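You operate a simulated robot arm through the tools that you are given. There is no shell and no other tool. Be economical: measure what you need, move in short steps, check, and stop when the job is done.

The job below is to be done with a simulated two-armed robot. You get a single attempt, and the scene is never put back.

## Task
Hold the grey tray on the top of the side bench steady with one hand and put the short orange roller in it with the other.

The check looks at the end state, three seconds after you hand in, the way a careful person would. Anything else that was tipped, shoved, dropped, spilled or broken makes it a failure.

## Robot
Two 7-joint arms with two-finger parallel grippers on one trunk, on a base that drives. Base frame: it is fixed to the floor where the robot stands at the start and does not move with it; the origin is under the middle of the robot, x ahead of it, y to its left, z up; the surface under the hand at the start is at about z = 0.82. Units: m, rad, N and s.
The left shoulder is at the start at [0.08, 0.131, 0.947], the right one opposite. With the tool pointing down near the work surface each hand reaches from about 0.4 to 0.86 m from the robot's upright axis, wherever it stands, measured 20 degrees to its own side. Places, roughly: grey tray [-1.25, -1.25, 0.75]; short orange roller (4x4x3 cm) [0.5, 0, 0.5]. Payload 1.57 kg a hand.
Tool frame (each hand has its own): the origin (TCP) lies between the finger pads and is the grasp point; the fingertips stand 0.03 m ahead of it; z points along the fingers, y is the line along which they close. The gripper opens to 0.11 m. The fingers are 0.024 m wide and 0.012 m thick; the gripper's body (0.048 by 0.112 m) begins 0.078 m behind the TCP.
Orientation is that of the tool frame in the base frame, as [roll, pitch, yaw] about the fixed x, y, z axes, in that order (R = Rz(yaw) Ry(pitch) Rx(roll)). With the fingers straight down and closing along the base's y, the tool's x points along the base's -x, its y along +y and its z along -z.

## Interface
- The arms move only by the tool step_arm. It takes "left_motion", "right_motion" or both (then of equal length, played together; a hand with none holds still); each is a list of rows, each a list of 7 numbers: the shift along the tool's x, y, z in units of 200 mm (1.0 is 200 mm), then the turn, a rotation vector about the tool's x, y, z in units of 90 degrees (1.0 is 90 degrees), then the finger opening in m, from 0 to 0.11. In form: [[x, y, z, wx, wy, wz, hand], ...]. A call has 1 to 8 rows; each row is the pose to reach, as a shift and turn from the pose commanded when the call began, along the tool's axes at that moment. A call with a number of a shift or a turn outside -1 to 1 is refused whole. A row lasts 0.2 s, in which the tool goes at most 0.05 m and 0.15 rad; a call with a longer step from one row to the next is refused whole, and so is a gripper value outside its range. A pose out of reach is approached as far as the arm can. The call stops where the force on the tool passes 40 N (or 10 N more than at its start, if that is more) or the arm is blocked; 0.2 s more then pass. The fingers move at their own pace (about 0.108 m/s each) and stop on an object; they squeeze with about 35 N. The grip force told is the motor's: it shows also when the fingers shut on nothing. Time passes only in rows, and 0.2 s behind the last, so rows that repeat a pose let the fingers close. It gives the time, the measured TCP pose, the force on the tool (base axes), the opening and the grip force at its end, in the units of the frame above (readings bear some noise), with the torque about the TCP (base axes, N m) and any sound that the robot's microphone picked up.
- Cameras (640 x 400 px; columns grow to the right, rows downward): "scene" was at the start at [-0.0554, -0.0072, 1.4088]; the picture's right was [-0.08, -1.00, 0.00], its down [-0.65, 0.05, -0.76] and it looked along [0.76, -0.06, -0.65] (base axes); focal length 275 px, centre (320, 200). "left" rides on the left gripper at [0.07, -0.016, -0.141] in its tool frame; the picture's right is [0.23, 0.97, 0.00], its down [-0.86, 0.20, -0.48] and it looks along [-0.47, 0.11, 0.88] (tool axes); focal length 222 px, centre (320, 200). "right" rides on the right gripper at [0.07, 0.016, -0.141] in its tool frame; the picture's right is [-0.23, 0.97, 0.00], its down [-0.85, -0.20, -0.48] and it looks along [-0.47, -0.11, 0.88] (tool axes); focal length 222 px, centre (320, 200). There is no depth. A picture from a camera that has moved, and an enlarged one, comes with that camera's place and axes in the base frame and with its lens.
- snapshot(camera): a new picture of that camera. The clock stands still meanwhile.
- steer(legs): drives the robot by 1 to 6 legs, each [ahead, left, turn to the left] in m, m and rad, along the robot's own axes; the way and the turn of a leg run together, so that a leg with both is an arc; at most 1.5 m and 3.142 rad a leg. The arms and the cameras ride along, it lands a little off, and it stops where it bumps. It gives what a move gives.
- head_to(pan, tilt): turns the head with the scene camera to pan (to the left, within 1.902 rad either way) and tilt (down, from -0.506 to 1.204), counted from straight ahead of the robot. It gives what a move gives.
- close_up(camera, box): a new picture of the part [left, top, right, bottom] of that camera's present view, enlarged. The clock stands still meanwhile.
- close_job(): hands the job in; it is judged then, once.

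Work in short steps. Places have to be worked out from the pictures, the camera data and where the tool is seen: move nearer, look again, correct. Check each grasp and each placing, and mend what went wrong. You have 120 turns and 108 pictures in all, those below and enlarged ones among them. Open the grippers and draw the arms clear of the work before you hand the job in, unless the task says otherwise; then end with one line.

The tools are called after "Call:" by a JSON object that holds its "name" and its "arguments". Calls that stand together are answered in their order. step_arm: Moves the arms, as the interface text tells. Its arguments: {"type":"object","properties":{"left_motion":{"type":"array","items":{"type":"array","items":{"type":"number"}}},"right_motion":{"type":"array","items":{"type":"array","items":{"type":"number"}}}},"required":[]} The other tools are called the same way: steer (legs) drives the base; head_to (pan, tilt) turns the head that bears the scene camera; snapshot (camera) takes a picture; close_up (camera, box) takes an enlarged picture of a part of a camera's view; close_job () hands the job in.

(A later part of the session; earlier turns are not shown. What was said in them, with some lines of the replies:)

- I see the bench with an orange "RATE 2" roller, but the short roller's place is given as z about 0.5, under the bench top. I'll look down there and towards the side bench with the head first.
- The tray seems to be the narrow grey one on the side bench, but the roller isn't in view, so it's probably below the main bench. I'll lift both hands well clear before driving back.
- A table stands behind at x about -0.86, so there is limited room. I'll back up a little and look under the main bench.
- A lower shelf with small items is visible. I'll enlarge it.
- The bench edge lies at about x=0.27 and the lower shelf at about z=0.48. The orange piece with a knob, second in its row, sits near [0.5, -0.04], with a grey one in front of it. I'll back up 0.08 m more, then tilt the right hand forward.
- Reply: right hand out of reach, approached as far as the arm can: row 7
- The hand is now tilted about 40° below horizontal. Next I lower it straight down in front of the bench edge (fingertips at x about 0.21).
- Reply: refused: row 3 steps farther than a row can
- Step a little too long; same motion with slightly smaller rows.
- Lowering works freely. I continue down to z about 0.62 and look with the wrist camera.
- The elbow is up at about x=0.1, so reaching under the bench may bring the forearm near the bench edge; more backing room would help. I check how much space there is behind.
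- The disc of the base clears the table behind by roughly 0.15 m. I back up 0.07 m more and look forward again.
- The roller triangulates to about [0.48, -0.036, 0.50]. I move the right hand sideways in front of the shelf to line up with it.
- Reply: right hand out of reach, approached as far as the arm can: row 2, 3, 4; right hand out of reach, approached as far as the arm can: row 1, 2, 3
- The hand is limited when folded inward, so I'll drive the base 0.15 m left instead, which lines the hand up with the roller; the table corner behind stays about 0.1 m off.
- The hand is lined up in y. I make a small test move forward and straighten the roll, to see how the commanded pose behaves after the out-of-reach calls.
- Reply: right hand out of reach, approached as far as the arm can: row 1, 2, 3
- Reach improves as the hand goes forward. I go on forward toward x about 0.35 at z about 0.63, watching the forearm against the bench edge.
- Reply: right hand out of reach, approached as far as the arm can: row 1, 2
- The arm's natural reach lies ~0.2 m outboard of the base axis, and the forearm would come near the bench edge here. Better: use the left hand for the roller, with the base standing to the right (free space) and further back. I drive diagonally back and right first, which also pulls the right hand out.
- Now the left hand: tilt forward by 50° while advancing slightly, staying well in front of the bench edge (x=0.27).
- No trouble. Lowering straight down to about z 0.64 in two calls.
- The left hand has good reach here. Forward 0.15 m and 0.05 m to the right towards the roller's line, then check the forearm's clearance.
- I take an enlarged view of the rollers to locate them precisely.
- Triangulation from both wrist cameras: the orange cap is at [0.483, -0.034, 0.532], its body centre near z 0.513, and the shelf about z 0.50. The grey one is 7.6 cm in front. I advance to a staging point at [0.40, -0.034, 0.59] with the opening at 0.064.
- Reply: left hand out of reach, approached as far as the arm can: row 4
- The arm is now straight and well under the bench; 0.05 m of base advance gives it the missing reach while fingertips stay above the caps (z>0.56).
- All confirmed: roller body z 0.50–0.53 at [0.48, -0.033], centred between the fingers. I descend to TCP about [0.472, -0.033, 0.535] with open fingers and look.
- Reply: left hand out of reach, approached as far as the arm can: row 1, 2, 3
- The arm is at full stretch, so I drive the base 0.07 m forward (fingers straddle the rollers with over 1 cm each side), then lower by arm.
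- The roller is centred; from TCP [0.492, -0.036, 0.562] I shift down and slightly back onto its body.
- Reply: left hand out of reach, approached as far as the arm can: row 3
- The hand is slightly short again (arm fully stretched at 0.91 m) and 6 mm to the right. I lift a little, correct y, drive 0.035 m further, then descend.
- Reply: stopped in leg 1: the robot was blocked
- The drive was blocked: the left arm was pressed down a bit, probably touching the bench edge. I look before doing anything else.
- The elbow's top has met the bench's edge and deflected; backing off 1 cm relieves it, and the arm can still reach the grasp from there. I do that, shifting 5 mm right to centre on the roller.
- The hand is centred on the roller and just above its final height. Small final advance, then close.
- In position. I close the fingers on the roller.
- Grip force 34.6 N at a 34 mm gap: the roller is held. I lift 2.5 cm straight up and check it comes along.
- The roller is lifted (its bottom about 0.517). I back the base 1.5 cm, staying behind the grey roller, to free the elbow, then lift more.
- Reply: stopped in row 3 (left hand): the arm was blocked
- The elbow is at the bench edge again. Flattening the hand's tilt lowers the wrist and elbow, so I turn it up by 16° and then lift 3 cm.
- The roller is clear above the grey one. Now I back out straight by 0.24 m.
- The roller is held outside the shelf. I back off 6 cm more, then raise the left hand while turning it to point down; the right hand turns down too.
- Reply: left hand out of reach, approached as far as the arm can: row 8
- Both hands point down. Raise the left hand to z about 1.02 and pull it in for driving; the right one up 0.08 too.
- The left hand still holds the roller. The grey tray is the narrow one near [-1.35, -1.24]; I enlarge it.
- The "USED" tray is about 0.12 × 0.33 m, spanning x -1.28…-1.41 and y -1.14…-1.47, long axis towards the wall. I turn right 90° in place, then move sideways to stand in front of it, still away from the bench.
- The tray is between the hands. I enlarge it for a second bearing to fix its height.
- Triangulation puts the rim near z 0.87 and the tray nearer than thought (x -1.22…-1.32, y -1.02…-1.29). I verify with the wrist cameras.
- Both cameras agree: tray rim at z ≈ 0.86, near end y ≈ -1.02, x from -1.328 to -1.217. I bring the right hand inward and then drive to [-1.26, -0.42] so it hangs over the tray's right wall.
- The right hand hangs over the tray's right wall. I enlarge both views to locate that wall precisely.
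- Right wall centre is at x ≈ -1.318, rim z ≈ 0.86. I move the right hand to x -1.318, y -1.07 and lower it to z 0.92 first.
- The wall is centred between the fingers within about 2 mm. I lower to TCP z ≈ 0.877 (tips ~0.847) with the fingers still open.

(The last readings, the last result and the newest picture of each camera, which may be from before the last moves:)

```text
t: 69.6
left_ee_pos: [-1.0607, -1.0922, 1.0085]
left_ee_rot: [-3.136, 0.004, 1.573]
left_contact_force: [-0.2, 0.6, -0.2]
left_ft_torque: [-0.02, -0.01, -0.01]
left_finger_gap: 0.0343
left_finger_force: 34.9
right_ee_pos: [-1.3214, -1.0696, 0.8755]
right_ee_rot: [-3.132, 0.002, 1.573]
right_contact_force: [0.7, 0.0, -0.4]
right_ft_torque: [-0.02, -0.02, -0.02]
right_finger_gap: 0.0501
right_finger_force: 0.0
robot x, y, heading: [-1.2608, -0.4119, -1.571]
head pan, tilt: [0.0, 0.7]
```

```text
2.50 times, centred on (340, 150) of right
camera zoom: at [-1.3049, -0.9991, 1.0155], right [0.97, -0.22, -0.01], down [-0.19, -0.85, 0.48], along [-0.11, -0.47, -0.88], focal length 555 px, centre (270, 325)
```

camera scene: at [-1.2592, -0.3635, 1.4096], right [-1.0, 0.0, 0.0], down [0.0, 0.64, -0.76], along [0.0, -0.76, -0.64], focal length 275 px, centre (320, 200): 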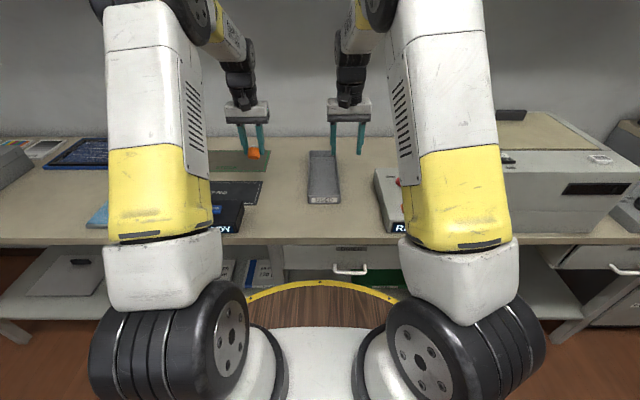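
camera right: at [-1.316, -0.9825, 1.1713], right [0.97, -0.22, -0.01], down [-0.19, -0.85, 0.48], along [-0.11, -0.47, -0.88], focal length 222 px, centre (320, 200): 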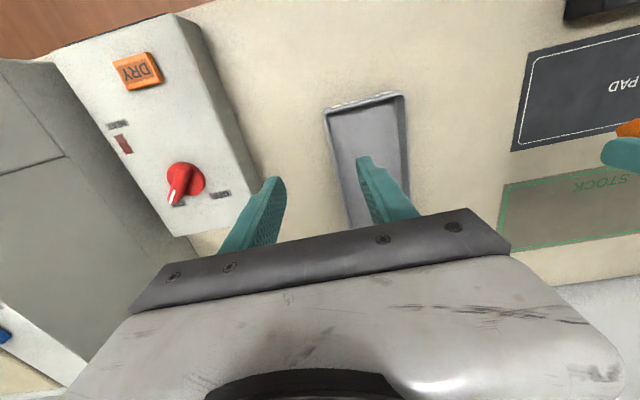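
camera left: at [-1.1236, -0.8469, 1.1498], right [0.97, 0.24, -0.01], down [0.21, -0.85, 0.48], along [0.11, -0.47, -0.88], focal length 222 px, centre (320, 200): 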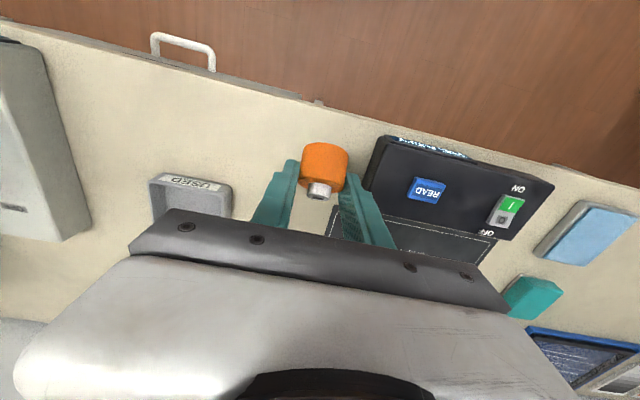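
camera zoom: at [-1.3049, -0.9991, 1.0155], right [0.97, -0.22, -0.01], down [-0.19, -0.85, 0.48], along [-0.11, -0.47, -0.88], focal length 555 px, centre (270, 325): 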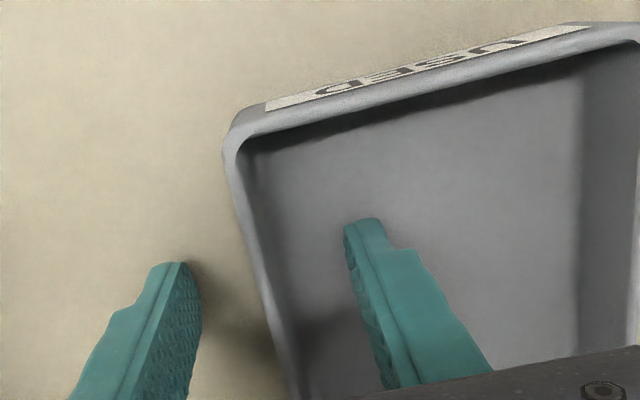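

The wall lies between the fingers. I close the right gripper on it.

Call:
{"name": "step_arm", "arguments": {"right_motion": [[0, 0, 0, 0, 0, 0, 0.03], [0, 0, 0, 0, 0, 0, 0.015], [0, 0, 0, 0, 0, 0, 0.0], [0, 0, 0, 0, 0, 0, 0.0]]}}

Call:
{"name": "close_up", "arguments": {"camera": "right", "box": [240, 70, 440, 230]}}

Call:
{"name": "close_up", "arguments": {"camera": "scene", "box": [270, 120, 390, 220]}}

```text
t: 70.6
left_ee_pos: [-1.0616, -1.0913, 1.0099]
left_ee_rot: [-3.137, 0.003, 1.572]
left_contact_force: [-0.2, 0.1, -0.5]
left_ft_torque: [-0.02, 0.02, 0.0]
left_finger_gap: 0.0344
left_finger_force: 35.0
right_ee_pos: [-1.3217, -1.0686, 0.8759]
right_ee_rot: [-3.133, 0.003, 1.574]
right_contact_force: [1.3, 1.1, 2.6]
right_ft_torque: [0.03, -0.31, 0.22]
right_finger_gap: 0.0036
right_finger_force: 24.3
robot x, y, heading: [-1.2615, -0.4125, -1.572]
head pan, tilt: [0.0, 0.7]
```

```text
2.50 times, centred on (340, 150) of right
camera zoom: at [-1.3048, -0.9991, 1.0158], right [0.97, -0.22, -0.01], down [-0.19, -0.85, 0.48], along [-0.11, -0.47, -0.88], focal length 555 px, centre (270, 325)
```

zoom: 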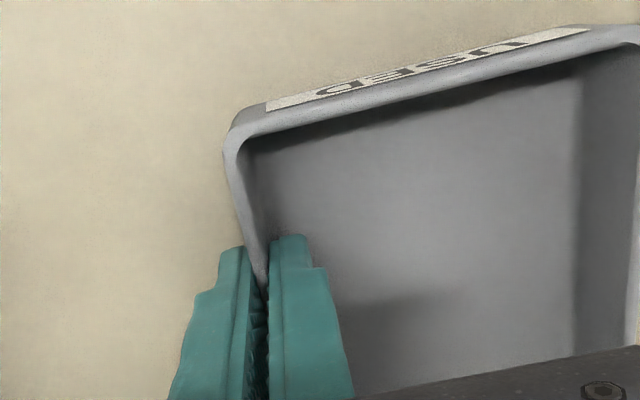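

```text
4.00 times, centred on (330, 170) of scene
camera zoom: at [-1.2592, -0.3635, 1.4096], right [-1.0, 0.0, 0.0], down [0.0, 0.64, -0.76], along [0.0, -0.76, -0.64], focal length 1100 px, centre (280, 320)
```

zoom: 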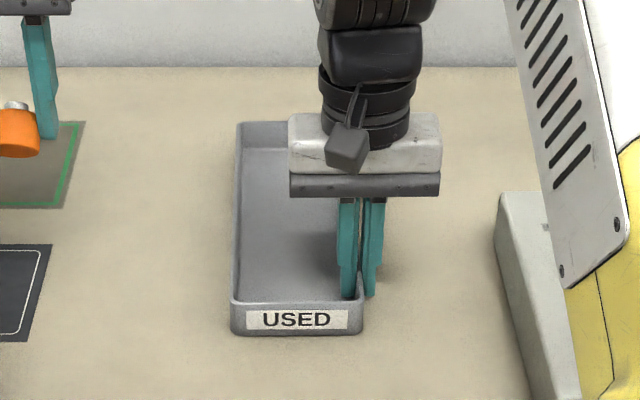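

The tray wall (about 4 mm) is firmly pinched and the tray hasn't moved. Now the left hand: tilt it forward 49° so the roller stands upright again, at a safe height.

Call:
{"name": "step_arm", "arguments": {"left_motion": [[0, 0, -0.03, 0, -0.09, 0, 0.03], [0, 0, -0.06, 0, -0.18, 0, 0.03], [0, 0, -0.09, 0, -0.27, 0, 0.03], [0, 0, -0.12, 0, -0.36, 0, 0.03], [0, 0, -0.15, 0, -0.45, 0, 0.03], [0, 0, -0.15, 0, -0.541, 0, 0.03]]}}

Call:
{"name": "snapshot", "arguments": {"camera": "scene"}}

```text
t: 72.0
left_ee_pos: [-1.0619, -1.0912, 1.0383]
left_ee_rot: [-3.135, 0.854, 1.575]
left_contact_force: [-0.1, 0.7, -0.5]
left_ft_torque: [0.01, -0.01, -0.02]
left_finger_gap: 0.0342
left_finger_force: 34.9
right_ee_pos: [-1.3221, -1.0687, 0.8763]
right_ee_rot: [-3.133, 0.002, 1.574]
right_contact_force: [-0.5, 0.2, 2.3]
right_ft_torque: [-0.06, -0.32, -0.02]
right_finger_gap: 0.0037
right_finger_force: 24.5
robot x, y, heading: [-1.2578, -0.4198, -1.573]
head pan, tilt: [0.0, 0.7]
```

```text
41 pictures are left
camera scene: at [-1.2592, -0.3635, 1.4096], right [-1.0, 0.0, 0.0], down [0.0, 0.64, -0.76], along [0.0, -0.76, -0.64], focal length 275 px, centre (320, 200)
```

scene: 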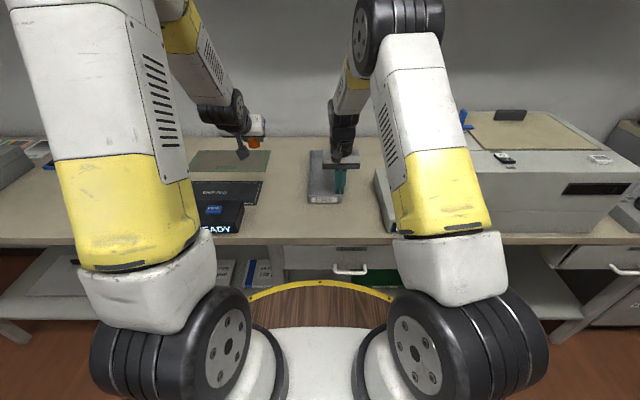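

The roller is upright. Next I yaw the hand 38° toward the tray side and move 0.1 m forward, still at z 1.04.

Call:
{"name": "step_arm", "arguments": {"left_motion": [[-0.06, 0, 0.07, 0.06, 0, 0.052, 0.03], [-0.12, 0, 0.14, 0.12, 0, 0.105, 0.03], [-0.18, 0, 0.21, 0.18, 0, 0.157, 0.03], [-0.24, 0, 0.28, 0.24, 0, 0.209, 0.03], [-0.33, 0, 0.377, 0.318, 0, 0.277, 0.03]]}}

Call:
{"name": "snapshot", "arguments": {"camera": "scene"}}

Call:
{"name": "snapshot", "arguments": {"camera": "left"}}

```text
refused: row 5 steps farther than a row can; nothing moved
```

```text
40 pictures are left
camera scene: at [-1.2592, -0.3635, 1.4096], right [-1.0, 0.0, 0.0], down [0.0, 0.64, -0.76], along [0.0, -0.76, -0.64], focal length 275 px, centre (320, 200)
```

scene: 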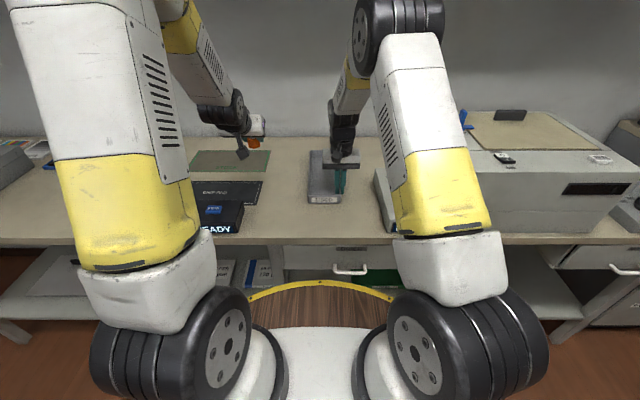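

```text
39 pictures are left
camera left: at [-1.0789, -0.94, 1.0788], right [0.97, 0.15, -0.18], down [0.2, -0.2, 0.96], along [0.11, -0.97, -0.23], focal length 222 px, centre (320, 200)
```

left: 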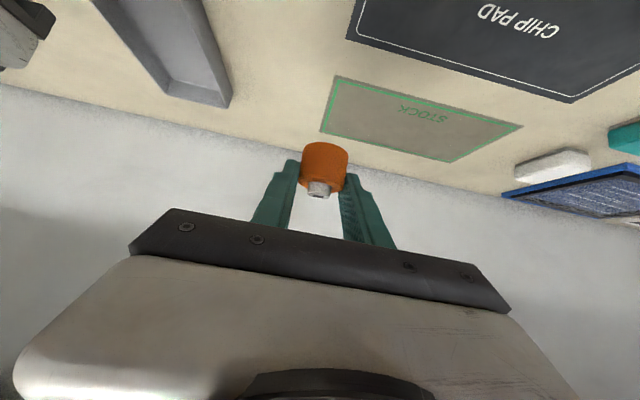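

The last row was too long; I repeat with even steps.

Call:
{"name": "step_arm", "arguments": {"left_motion": [[-0.055, 0, 0.063, 0.053, 0, 0.046, 0.03], [-0.11, 0, 0.126, 0.106, 0, 0.092, 0.03], [-0.165, 0, 0.19, 0.159, 0, 0.138, 0.03], [-0.22, 0, 0.25, 0.212, 0, 0.185, 0.03], [-0.275, 0, 0.314, 0.265, 0, 0.231, 0.03], [-0.33, 0, 0.377, 0.318, 0, 0.277, 0.03]]}}

Call:
{"name": "snapshot", "arguments": {"camera": "left"}}

```text
t: 73.4
left_ee_pos: [-1.062, -1.1905, 1.04]
left_ee_rot: [-3.137, 0.857, 0.91]
left_contact_force: [0.2, 0.2, 0.0]
left_ft_torque: [-0.01, -0.03, -0.02]
left_finger_gap: 0.0342
left_finger_force: 35.5
right_ee_pos: [-1.3214, -1.0695, 0.8759]
right_ee_rot: [-3.132, 0.002, 1.573]
right_contact_force: [-0.3, -1.6, 1.9]
right_ft_torque: [0.25, -0.26, -0.11]
right_finger_gap: 0.0034
right_finger_force: 24.6
robot x, y, heading: [-1.2589, -0.4183, -1.571]
head pan, tilt: [0.0, 0.7]
```

```text
38 pictures are left
camera left: at [-0.9809, -1.0618, 1.0797], right [0.86, -0.48, -0.18], down [0.04, -0.28, 0.96], along [-0.51, -0.83, -0.22], focal length 222 px, centre (320, 200)
```

left: 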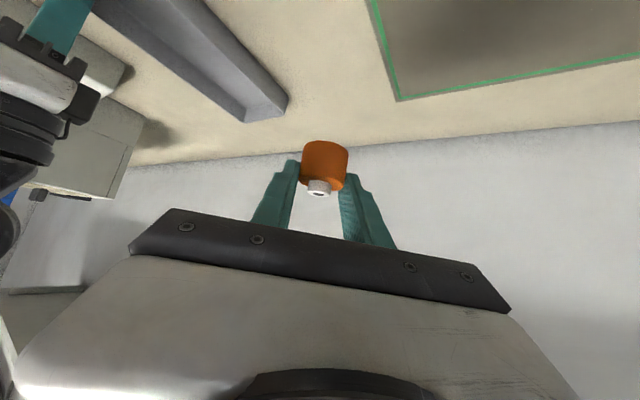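

Orientation good. I now move over the tray's far half, to TCP [-1.263, -1.229, 0.94], keeping clear of the right hand.

Call:
{"name": "step_arm", "arguments": {"left_motion": [[-0.021, -0.1125, 0.1515, 0, 0, 0, 0.03], [-0.042, -0.225, 0.303, 0, 0, 0, 0.03], [-0.063, -0.3375, 0.4545, 0, 0, 0, 0.03], [-0.084, -0.45, 0.606, 0, 0, 0, 0.03], [-0.105, -0.5625, 0.7575, 0, 0, 0, 0.03], [-0.126, -0.675, 0.909, 0, 0, 0, 0.03]]}}

Call:
{"name": "snapshot", "arguments": {"camera": "left"}}

Call:
{"name": "close_up", "arguments": {"camera": "scene", "box": [220, 80, 400, 220]}}

Call:
{"name": "snapshot", "arguments": {"camera": "right"}}

```text
t: 74.8
left_ee_pos: [-1.2612, -1.2287, 0.9391]
left_ee_rot: [-3.137, 0.857, 0.913]
left_contact_force: [-0.1, 0.4, 0.2]
left_ft_torque: [-0.01, 0.05, -0.02]
left_finger_gap: 0.0344
left_finger_force: 35.0
right_ee_pos: [-1.3226, -1.0671, 0.8752]
right_ee_rot: [-3.131, 0.001, 1.575]
right_contact_force: [-1.1, -0.5, 1.7]
right_ft_torque: [0.27, -0.22, 0.02]
right_finger_gap: 0.0035
right_finger_force: 24.6
robot x, y, heading: [-1.2595, -0.413, -1.572]
head pan, tilt: [0.0, 0.7]
```

```text
37 pictures are left
camera left: at [-1.1825, -1.0991, 0.9788], right [0.86, -0.48, -0.18], down [0.04, -0.28, 0.96], along [-0.51, -0.83, -0.22], focal length 222 px, centre (320, 200)
```

left: 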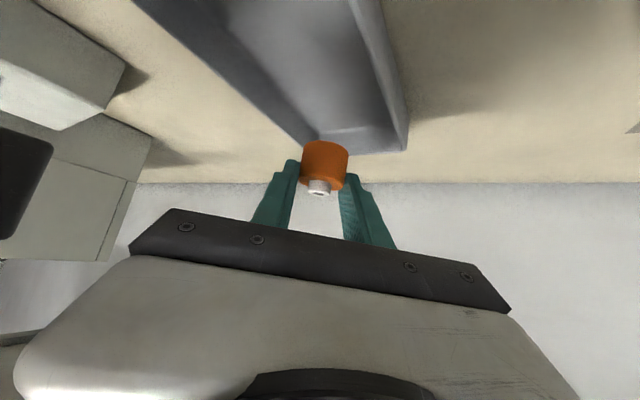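

```text
2.86 times, centred on (310, 150) of scene
camera zoom: at [-1.2589, -0.3635, 1.4096], right [-1.0, 0.0, 0.0], down [0.0, 0.64, -0.76], along [0.0, -0.76, -0.64], focal length 786 px, centre (349, 343)
```

zoom: 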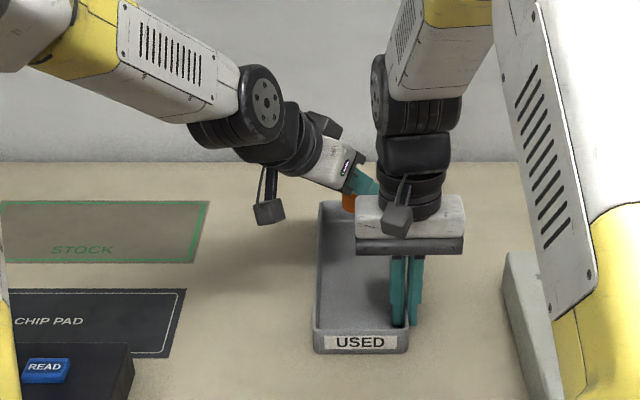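

```text
35 pictures are left
camera right: at [-1.3045, -0.9991, 1.0157], right [0.97, -0.22, -0.01], down [-0.19, -0.85, 0.48], along [-0.12, -0.47, -0.88], focal length 222 px, centre (320, 200)
```

right: 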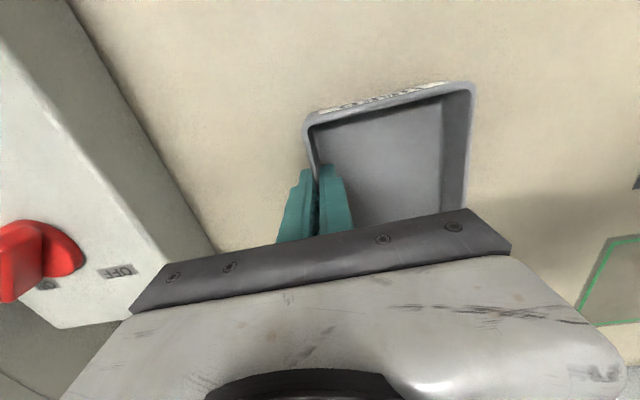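

The roller hangs over the far half of the tray with clearance on all sides. I lower it to TCP z 0.885 and look.

Call:
{"name": "step_arm", "arguments": {"left_motion": [[0.07, 0, 0.06, 0, 0, 0, 0.03], [0.14, 0, 0.12, 0, 0, 0, 0.03], [0.204, 0, 0.177, 0, 0, 0, 0.03]]}}

Call:
{"name": "close_up", "arguments": {"camera": "left", "box": [220, 70, 440, 230]}}

```text
t: 75.6
left_ee_pos: [-1.2641, -1.2286, 0.8858]
left_ee_rot: [-3.135, 0.855, 0.91]
left_contact_force: [0.2, -0.7, -0.8]
left_ft_torque: [0.0, 0.01, 0.0]
left_finger_gap: 0.0342
left_finger_force: 34.6
right_ee_pos: [-1.3223, -1.0692, 0.8766]
right_ee_rot: [-3.133, 0.002, 1.575]
right_contact_force: [0.6, -0.4, 2.2]
right_ft_torque: [0.18, -0.32, -0.06]
right_finger_gap: 0.0035
right_finger_force: 24.5
robot x, y, heading: [-1.2585, -0.4137, -1.571]
head pan, tilt: [0.0, 0.7]
```

```text
2.50 times, centred on (330, 150) of left
camera zoom: at [-1.1834, -1.1001, 0.9252], right [0.86, -0.48, -0.18], down [0.04, -0.28, 0.96], along [-0.51, -0.83, -0.22], focal length 555 px, centre (295, 325)
```

zoom: 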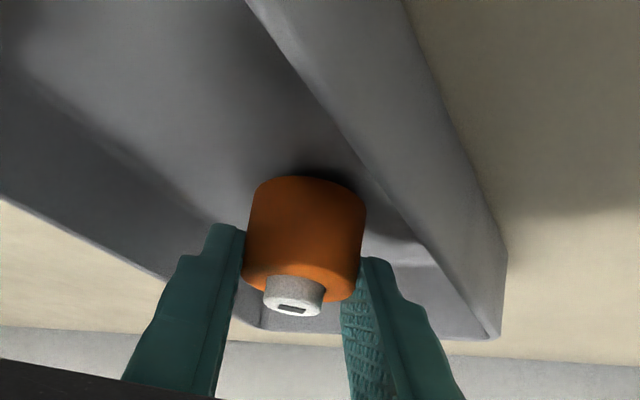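

The roller is just above the tray floor. I lower in small steps watching for contact.

Call:
{"name": "step_arm", "arguments": {"left_motion": [[0.0151, 0, 0.0131, 0, 0, 0, 0.03], [0.023, 0, 0.02, 0, 0, 0, 0.03]]}}

Call:
{"name": "step_arm", "arguments": {"left_motion": [[0.0075, 0, 0.0065, 0, 0, 0, 0.03], [0.0113, 0, 0.01, 0, 0, 0, 0.03]]}}

```text
t: 76.2
left_ee_pos: [-1.265, -1.2303, 0.8815]
left_ee_rot: [-3.139, 0.86, 0.911]
left_contact_force: [1.3, 7.7, 13.1]
left_ft_torque: [0.14, -0.09, -0.02]
left_finger_gap: 0.0344
left_finger_force: 34.4
right_ee_pos: [-1.3225, -1.0695, 0.8746]
right_ee_rot: [-3.133, 0.004, 1.573]
right_contact_force: [0.2, -6.5, -2.8]
right_ft_torque: [0.36, -0.36, -0.07]
right_finger_gap: 0.0034
right_finger_force: 24.4
robot x, y, heading: [-1.2597, -0.4129, -1.571]
head pan, tilt: [0.0, 0.7]
```

```text
t: 76.8
left_ee_pos: [-1.264, -1.232, 0.8818]
left_ee_rot: [-3.141, 0.865, 0.909]
left_contact_force: [1.1, 0.0, 3.8]
left_ft_torque: [-0.01, -0.09, 0.06]
left_finger_gap: 0.0344
left_finger_force: 35.4
right_ee_pos: [-1.3213, -1.0702, 0.8754]
right_ee_rot: [-3.135, 0.004, 1.572]
right_contact_force: [-0.8, -1.2, 1.6]
right_ft_torque: [-0.45, -0.23, -0.15]
right_finger_gap: 0.0036
right_finger_force: 24.3
robot x, y, heading: [-1.2592, -0.4183, -1.568]
head pan, tilt: [0.0, 0.7]
stopped in row 2 (left hand): the force on the tool passed its limit at 41 N (the readings are from after the stop); the commanded pose is now the measured one
```

The roller rests on the tray floor (light 4 N now). I look, then open the left fingers.

Call:
{"name": "step_arm", "arguments": {"left_motion": [[0, 0, 0, 0, 0, 0, 0.04], [0, 0, 0, 0, 0, 0, 0.05], [0, 0, 0, 0, 0, 0, 0.056]]}}

Call:
{"name": "close_up", "arguments": {"camera": "left", "box": [220, 70, 440, 230]}}

```text
t: 77.6
left_ee_pos: [-1.2633, -1.2313, 0.8809]
left_ee_rot: [-3.137, 0.864, 0.911]
left_contact_force: [0.3, 0.1, 1.7]
left_ft_torque: [-0.02, -0.03, 0.0]
left_finger_gap: 0.0553
left_finger_force: 0.0
right_ee_pos: [-1.3234, -1.0706, 0.8754]
right_ee_rot: [-3.133, 0.004, 1.577]
right_contact_force: [0.7, -2.5, 3.1]
right_ft_torque: [-0.39, -0.44, -0.14]
right_finger_gap: 0.0035
right_finger_force: 24.5
robot x, y, heading: [-1.2564, -0.4194, -1.57]
head pan, tilt: [0.0, 0.7]
```

```text
2.50 times, centred on (330, 150) of left
camera zoom: at [-1.184, -1.1022, 0.9195], right [0.86, -0.48, -0.17], down [0.04, -0.28, 0.96], along [-0.51, -0.83, -0.22], focal length 555 px, centre (295, 325)
```

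zoom: 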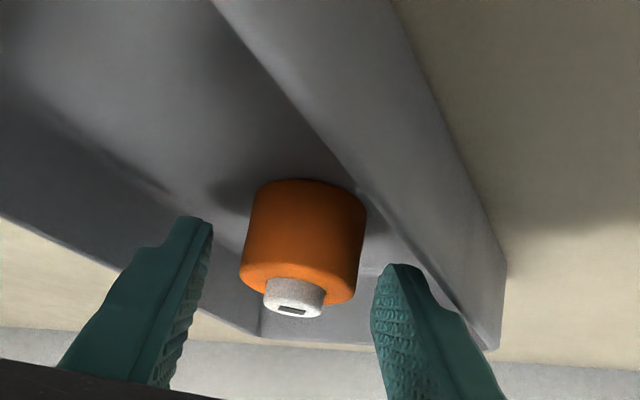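

The roller stands upright in the tray, released. I raise the left hand straight up 0.12 m.

Call:
{"name": "step_arm", "arguments": {"left_motion": [[-0.06, 0, -0.052, 0, 0, 0, 0.056], [-0.15, 0, -0.13, 0, 0, 0, 0.056], [-0.3, 0, -0.26, 0, 0, 0, 0.056], [-0.45, 0, -0.39, 0, 0, 0, 0.056]]}}

Call:
{"name": "snapshot", "arguments": {"camera": "left"}}

```text
t: 78.6
left_ee_pos: [-1.2642, -1.2303, 0.9996]
left_ee_rot: [-3.139, 0.861, 0.909]
left_contact_force: [1.1, 0.6, 0.0]
left_ft_torque: [-0.03, 0.03, -0.01]
left_finger_gap: 0.0557
left_finger_force: 0.0
right_ee_pos: [-1.3224, -1.0696, 0.8763]
right_ee_rot: [-3.132, 0.004, 1.573]
right_contact_force: [0.7, 2.0, 7.4]
right_ft_torque: [-0.42, -0.44, -0.13]
right_finger_gap: 0.0035
right_finger_force: 24.4
robot x, y, heading: [-1.2605, -0.4177, -1.567]
head pan, tilt: [0.0, 0.7]
```

```text
32 pictures are left
camera left: at [-1.1833, -1.1019, 1.0385], right [0.86, -0.48, -0.17], down [0.04, -0.28, 0.96], along [-0.51, -0.83, -0.22], focal length 222 px, centre (320, 200)
```

left: 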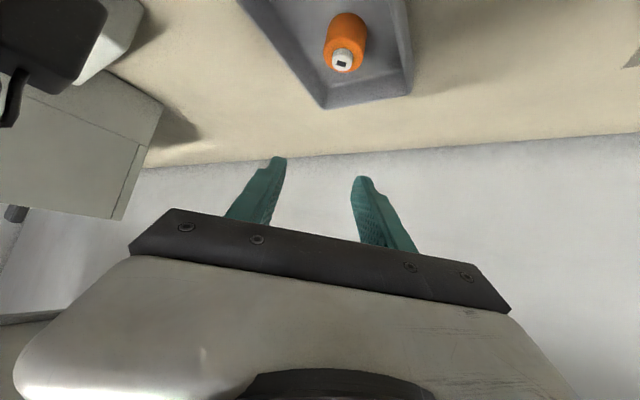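

The roller stands free. I move the left hand out to the left, and then release the tray with the right.

Call:
{"name": "step_arm", "arguments": {"left_motion": [[0.08, 0.158, -0.093, 0, 0, 0, 0.056], [0.16, 0.316, -0.186, 0, 0, 0, 0.056], [0.24, 0.474, -0.28, 0, 0, 0, 0.056], [0.32, 0.63, -0.37, 0, 0, 0, 0.056], [0.4, 0.789, -0.464, 0, 0, 0, 0.056]]}}

Call:
{"name": "step_arm", "arguments": {"right_motion": [[0, 0, 0, 0, 0, 0, 0.015], [0, 0, 0, 0, 0, 0, 0.03], [0, 0, 0, 0, 0, 0, 0.045], [0, 0, 0, 0, 0, 0, 0.045]]}}

Call:
{"name": "close_up", "arguments": {"camera": "right", "box": [240, 70, 440, 230]}}

```text
t: 79.8
left_ee_pos: [-1.0657, -1.2316, 1.0018]
left_ee_rot: [-3.137, 0.863, 0.907]
left_contact_force: [0.0, 0.7, 0.5]
left_ft_torque: [-0.01, -0.06, 0.03]
left_finger_gap: 0.0561
left_finger_force: 0.0
right_ee_pos: [-1.3223, -1.07, 0.8754]
right_ee_rot: [-3.135, 0.004, 1.573]
right_contact_force: [1.2, 2.1, 7.1]
right_ft_torque: [0.4, -0.38, -0.04]
right_finger_gap: 0.0036
right_finger_force: 23.9
robot x, y, heading: [-1.2562, -0.4145, -1.571]
head pan, tilt: [0.0, 0.7]
```

```text
t: 80.8
left_ee_pos: [-1.0637, -1.2324, 1.0009]
left_ee_rot: [-3.137, 0.864, 0.91]
left_contact_force: [-0.9, -0.4, -0.3]
left_ft_torque: [0.0, 0.04, -0.01]
left_finger_gap: 0.056
left_finger_force: 0.0
right_ee_pos: [-1.3232, -1.0708, 0.8757]
right_ee_rot: [-3.132, 0.004, 1.574]
right_contact_force: [0.4, 1.0, 0.4]
right_ft_torque: [0.01, -0.01, -0.01]
right_finger_gap: 0.0449
right_finger_force: 0.1
robot x, y, heading: [-1.2628, -0.4177, -1.573]
head pan, tilt: [0.0, 0.7]
```

```text
2.50 times, centred on (340, 150) of right
camera zoom: at [-1.3049, -0.9996, 1.0152], right [0.97, -0.22, -0.01], down [-0.19, -0.85, 0.48], along [-0.12, -0.47, -0.88], focal length 555 px, centre (270, 325)
```

zoom: 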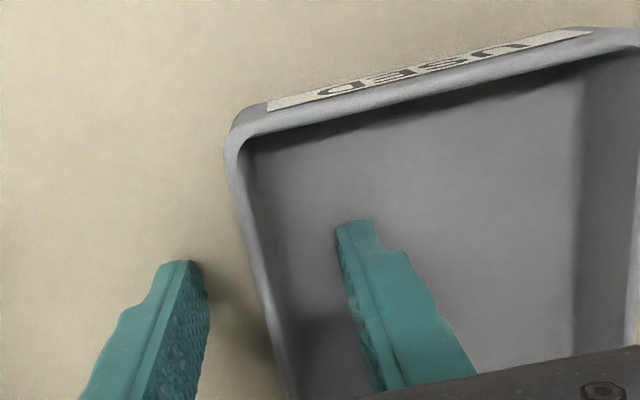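

Tray released and not displaced. I raise the right hand 0.18 m straight up, then back the base away slightly.

Call:
{"name": "step_arm", "arguments": {"right_motion": [[0, 0, -0.15, 0, 0, 0, 0.045], [0, 0, -0.35, 0, 0, 0, 0.045], [0, 0, -0.58, 0, 0, 0, 0.045], [0, 0, -0.8, 0, 0, 0, 0.045], [0, 0, -0.9, 0, 0, 0, 0.045]]}}

Call:
{"name": "steer", "arguments": {"legs": [[-0.15, 0, 0]]}}

Call:
{"name": "snapshot", "arguments": {"camera": "scene"}}

Call:
{"name": "close_up", "arguments": {"camera": "scene", "box": [250, 100, 390, 190]}}

```text
t: 82.0
left_ee_pos: [-1.0642, -1.2333, 0.9999]
left_ee_rot: [-3.139, 0.864, 0.91]
left_contact_force: [-0.6, 0.1, 0.0]
left_ft_torque: [0.04, 0.02, 0.01]
left_finger_gap: 0.0562
left_finger_force: 0.1
right_ee_pos: [-1.32, -1.0699, 1.0534]
right_ee_rot: [-3.135, 0.005, 1.574]
right_contact_force: [0.0, 0.3, -0.2]
right_ft_torque: [0.03, -0.02, 0.02]
right_finger_gap: 0.0453
right_finger_force: 0.1
robot x, y, heading: [-1.2588, -0.4158, -1.571]
head pan, tilt: [0.0, 0.7]
```

```text
t: 83.4
left_ee_pos: [-1.0655, -1.0804, 1.0002]
left_ee_rot: [-3.137, 0.864, 0.907]
left_contact_force: [-0.7, -0.2, 0.4]
left_ft_torque: [0.0, 0.04, -0.01]
left_finger_gap: 0.056
left_finger_force: 0.0
right_ee_pos: [-1.3214, -0.9192, 1.0538]
right_ee_rot: [-3.132, 0.003, 1.571]
right_contact_force: [-0.6, -0.6, 0.6]
right_ft_torque: [0.01, 0.0, -0.01]
right_finger_gap: 0.0449
right_finger_force: 0.1
robot x, y, heading: [-1.2577, -0.2665, -1.569]
head pan, tilt: [0.0, 0.7]
```

```text
30 pictures are left
camera scene: at [-1.2589, -0.2116, 1.4096], right [-1.0, 0.0, 0.0], down [0.0, 0.64, -0.76], along [0.0, -0.76, -0.64], focal length 275 px, centre (320, 200)
```

scene: 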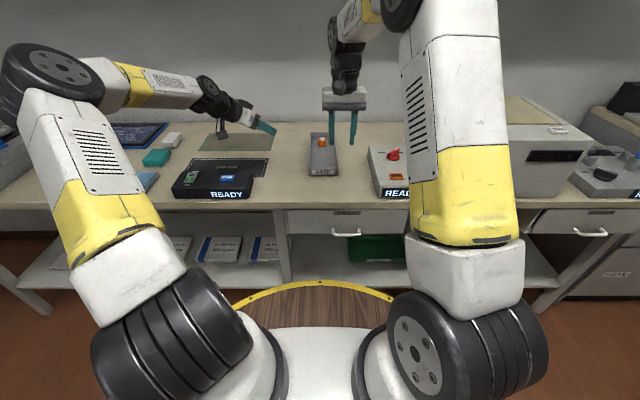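

```text
4.44 times, centred on (320, 145) of scene
camera zoom: at [-1.2589, -0.2116, 1.4096], right [-1.0, 0.0, 0.0], down [0.0, 0.64, -0.76], along [0.0, -0.76, -0.64], focal length 1223 px, centre (320, 444)
```

zoom: 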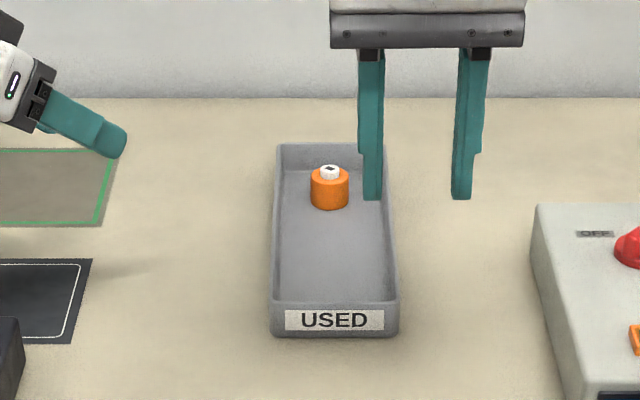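

The orange roller stands upright in the "USED" tray, which sits where it was. Both grippers are open and both arms are clear, so I hand the job in.

Call:
{"name": "close_job", "arguments": {}}

```text
The job is handed in.
```

The short orange roller is standing upright in the grey tray on the side bench. I held the tray steady with the right hand while the left hand set it down. While reaching under the main bench, the left elbow touched that bench's front edge. I saw nothing moved or tipped in the pictures taken afterwards.
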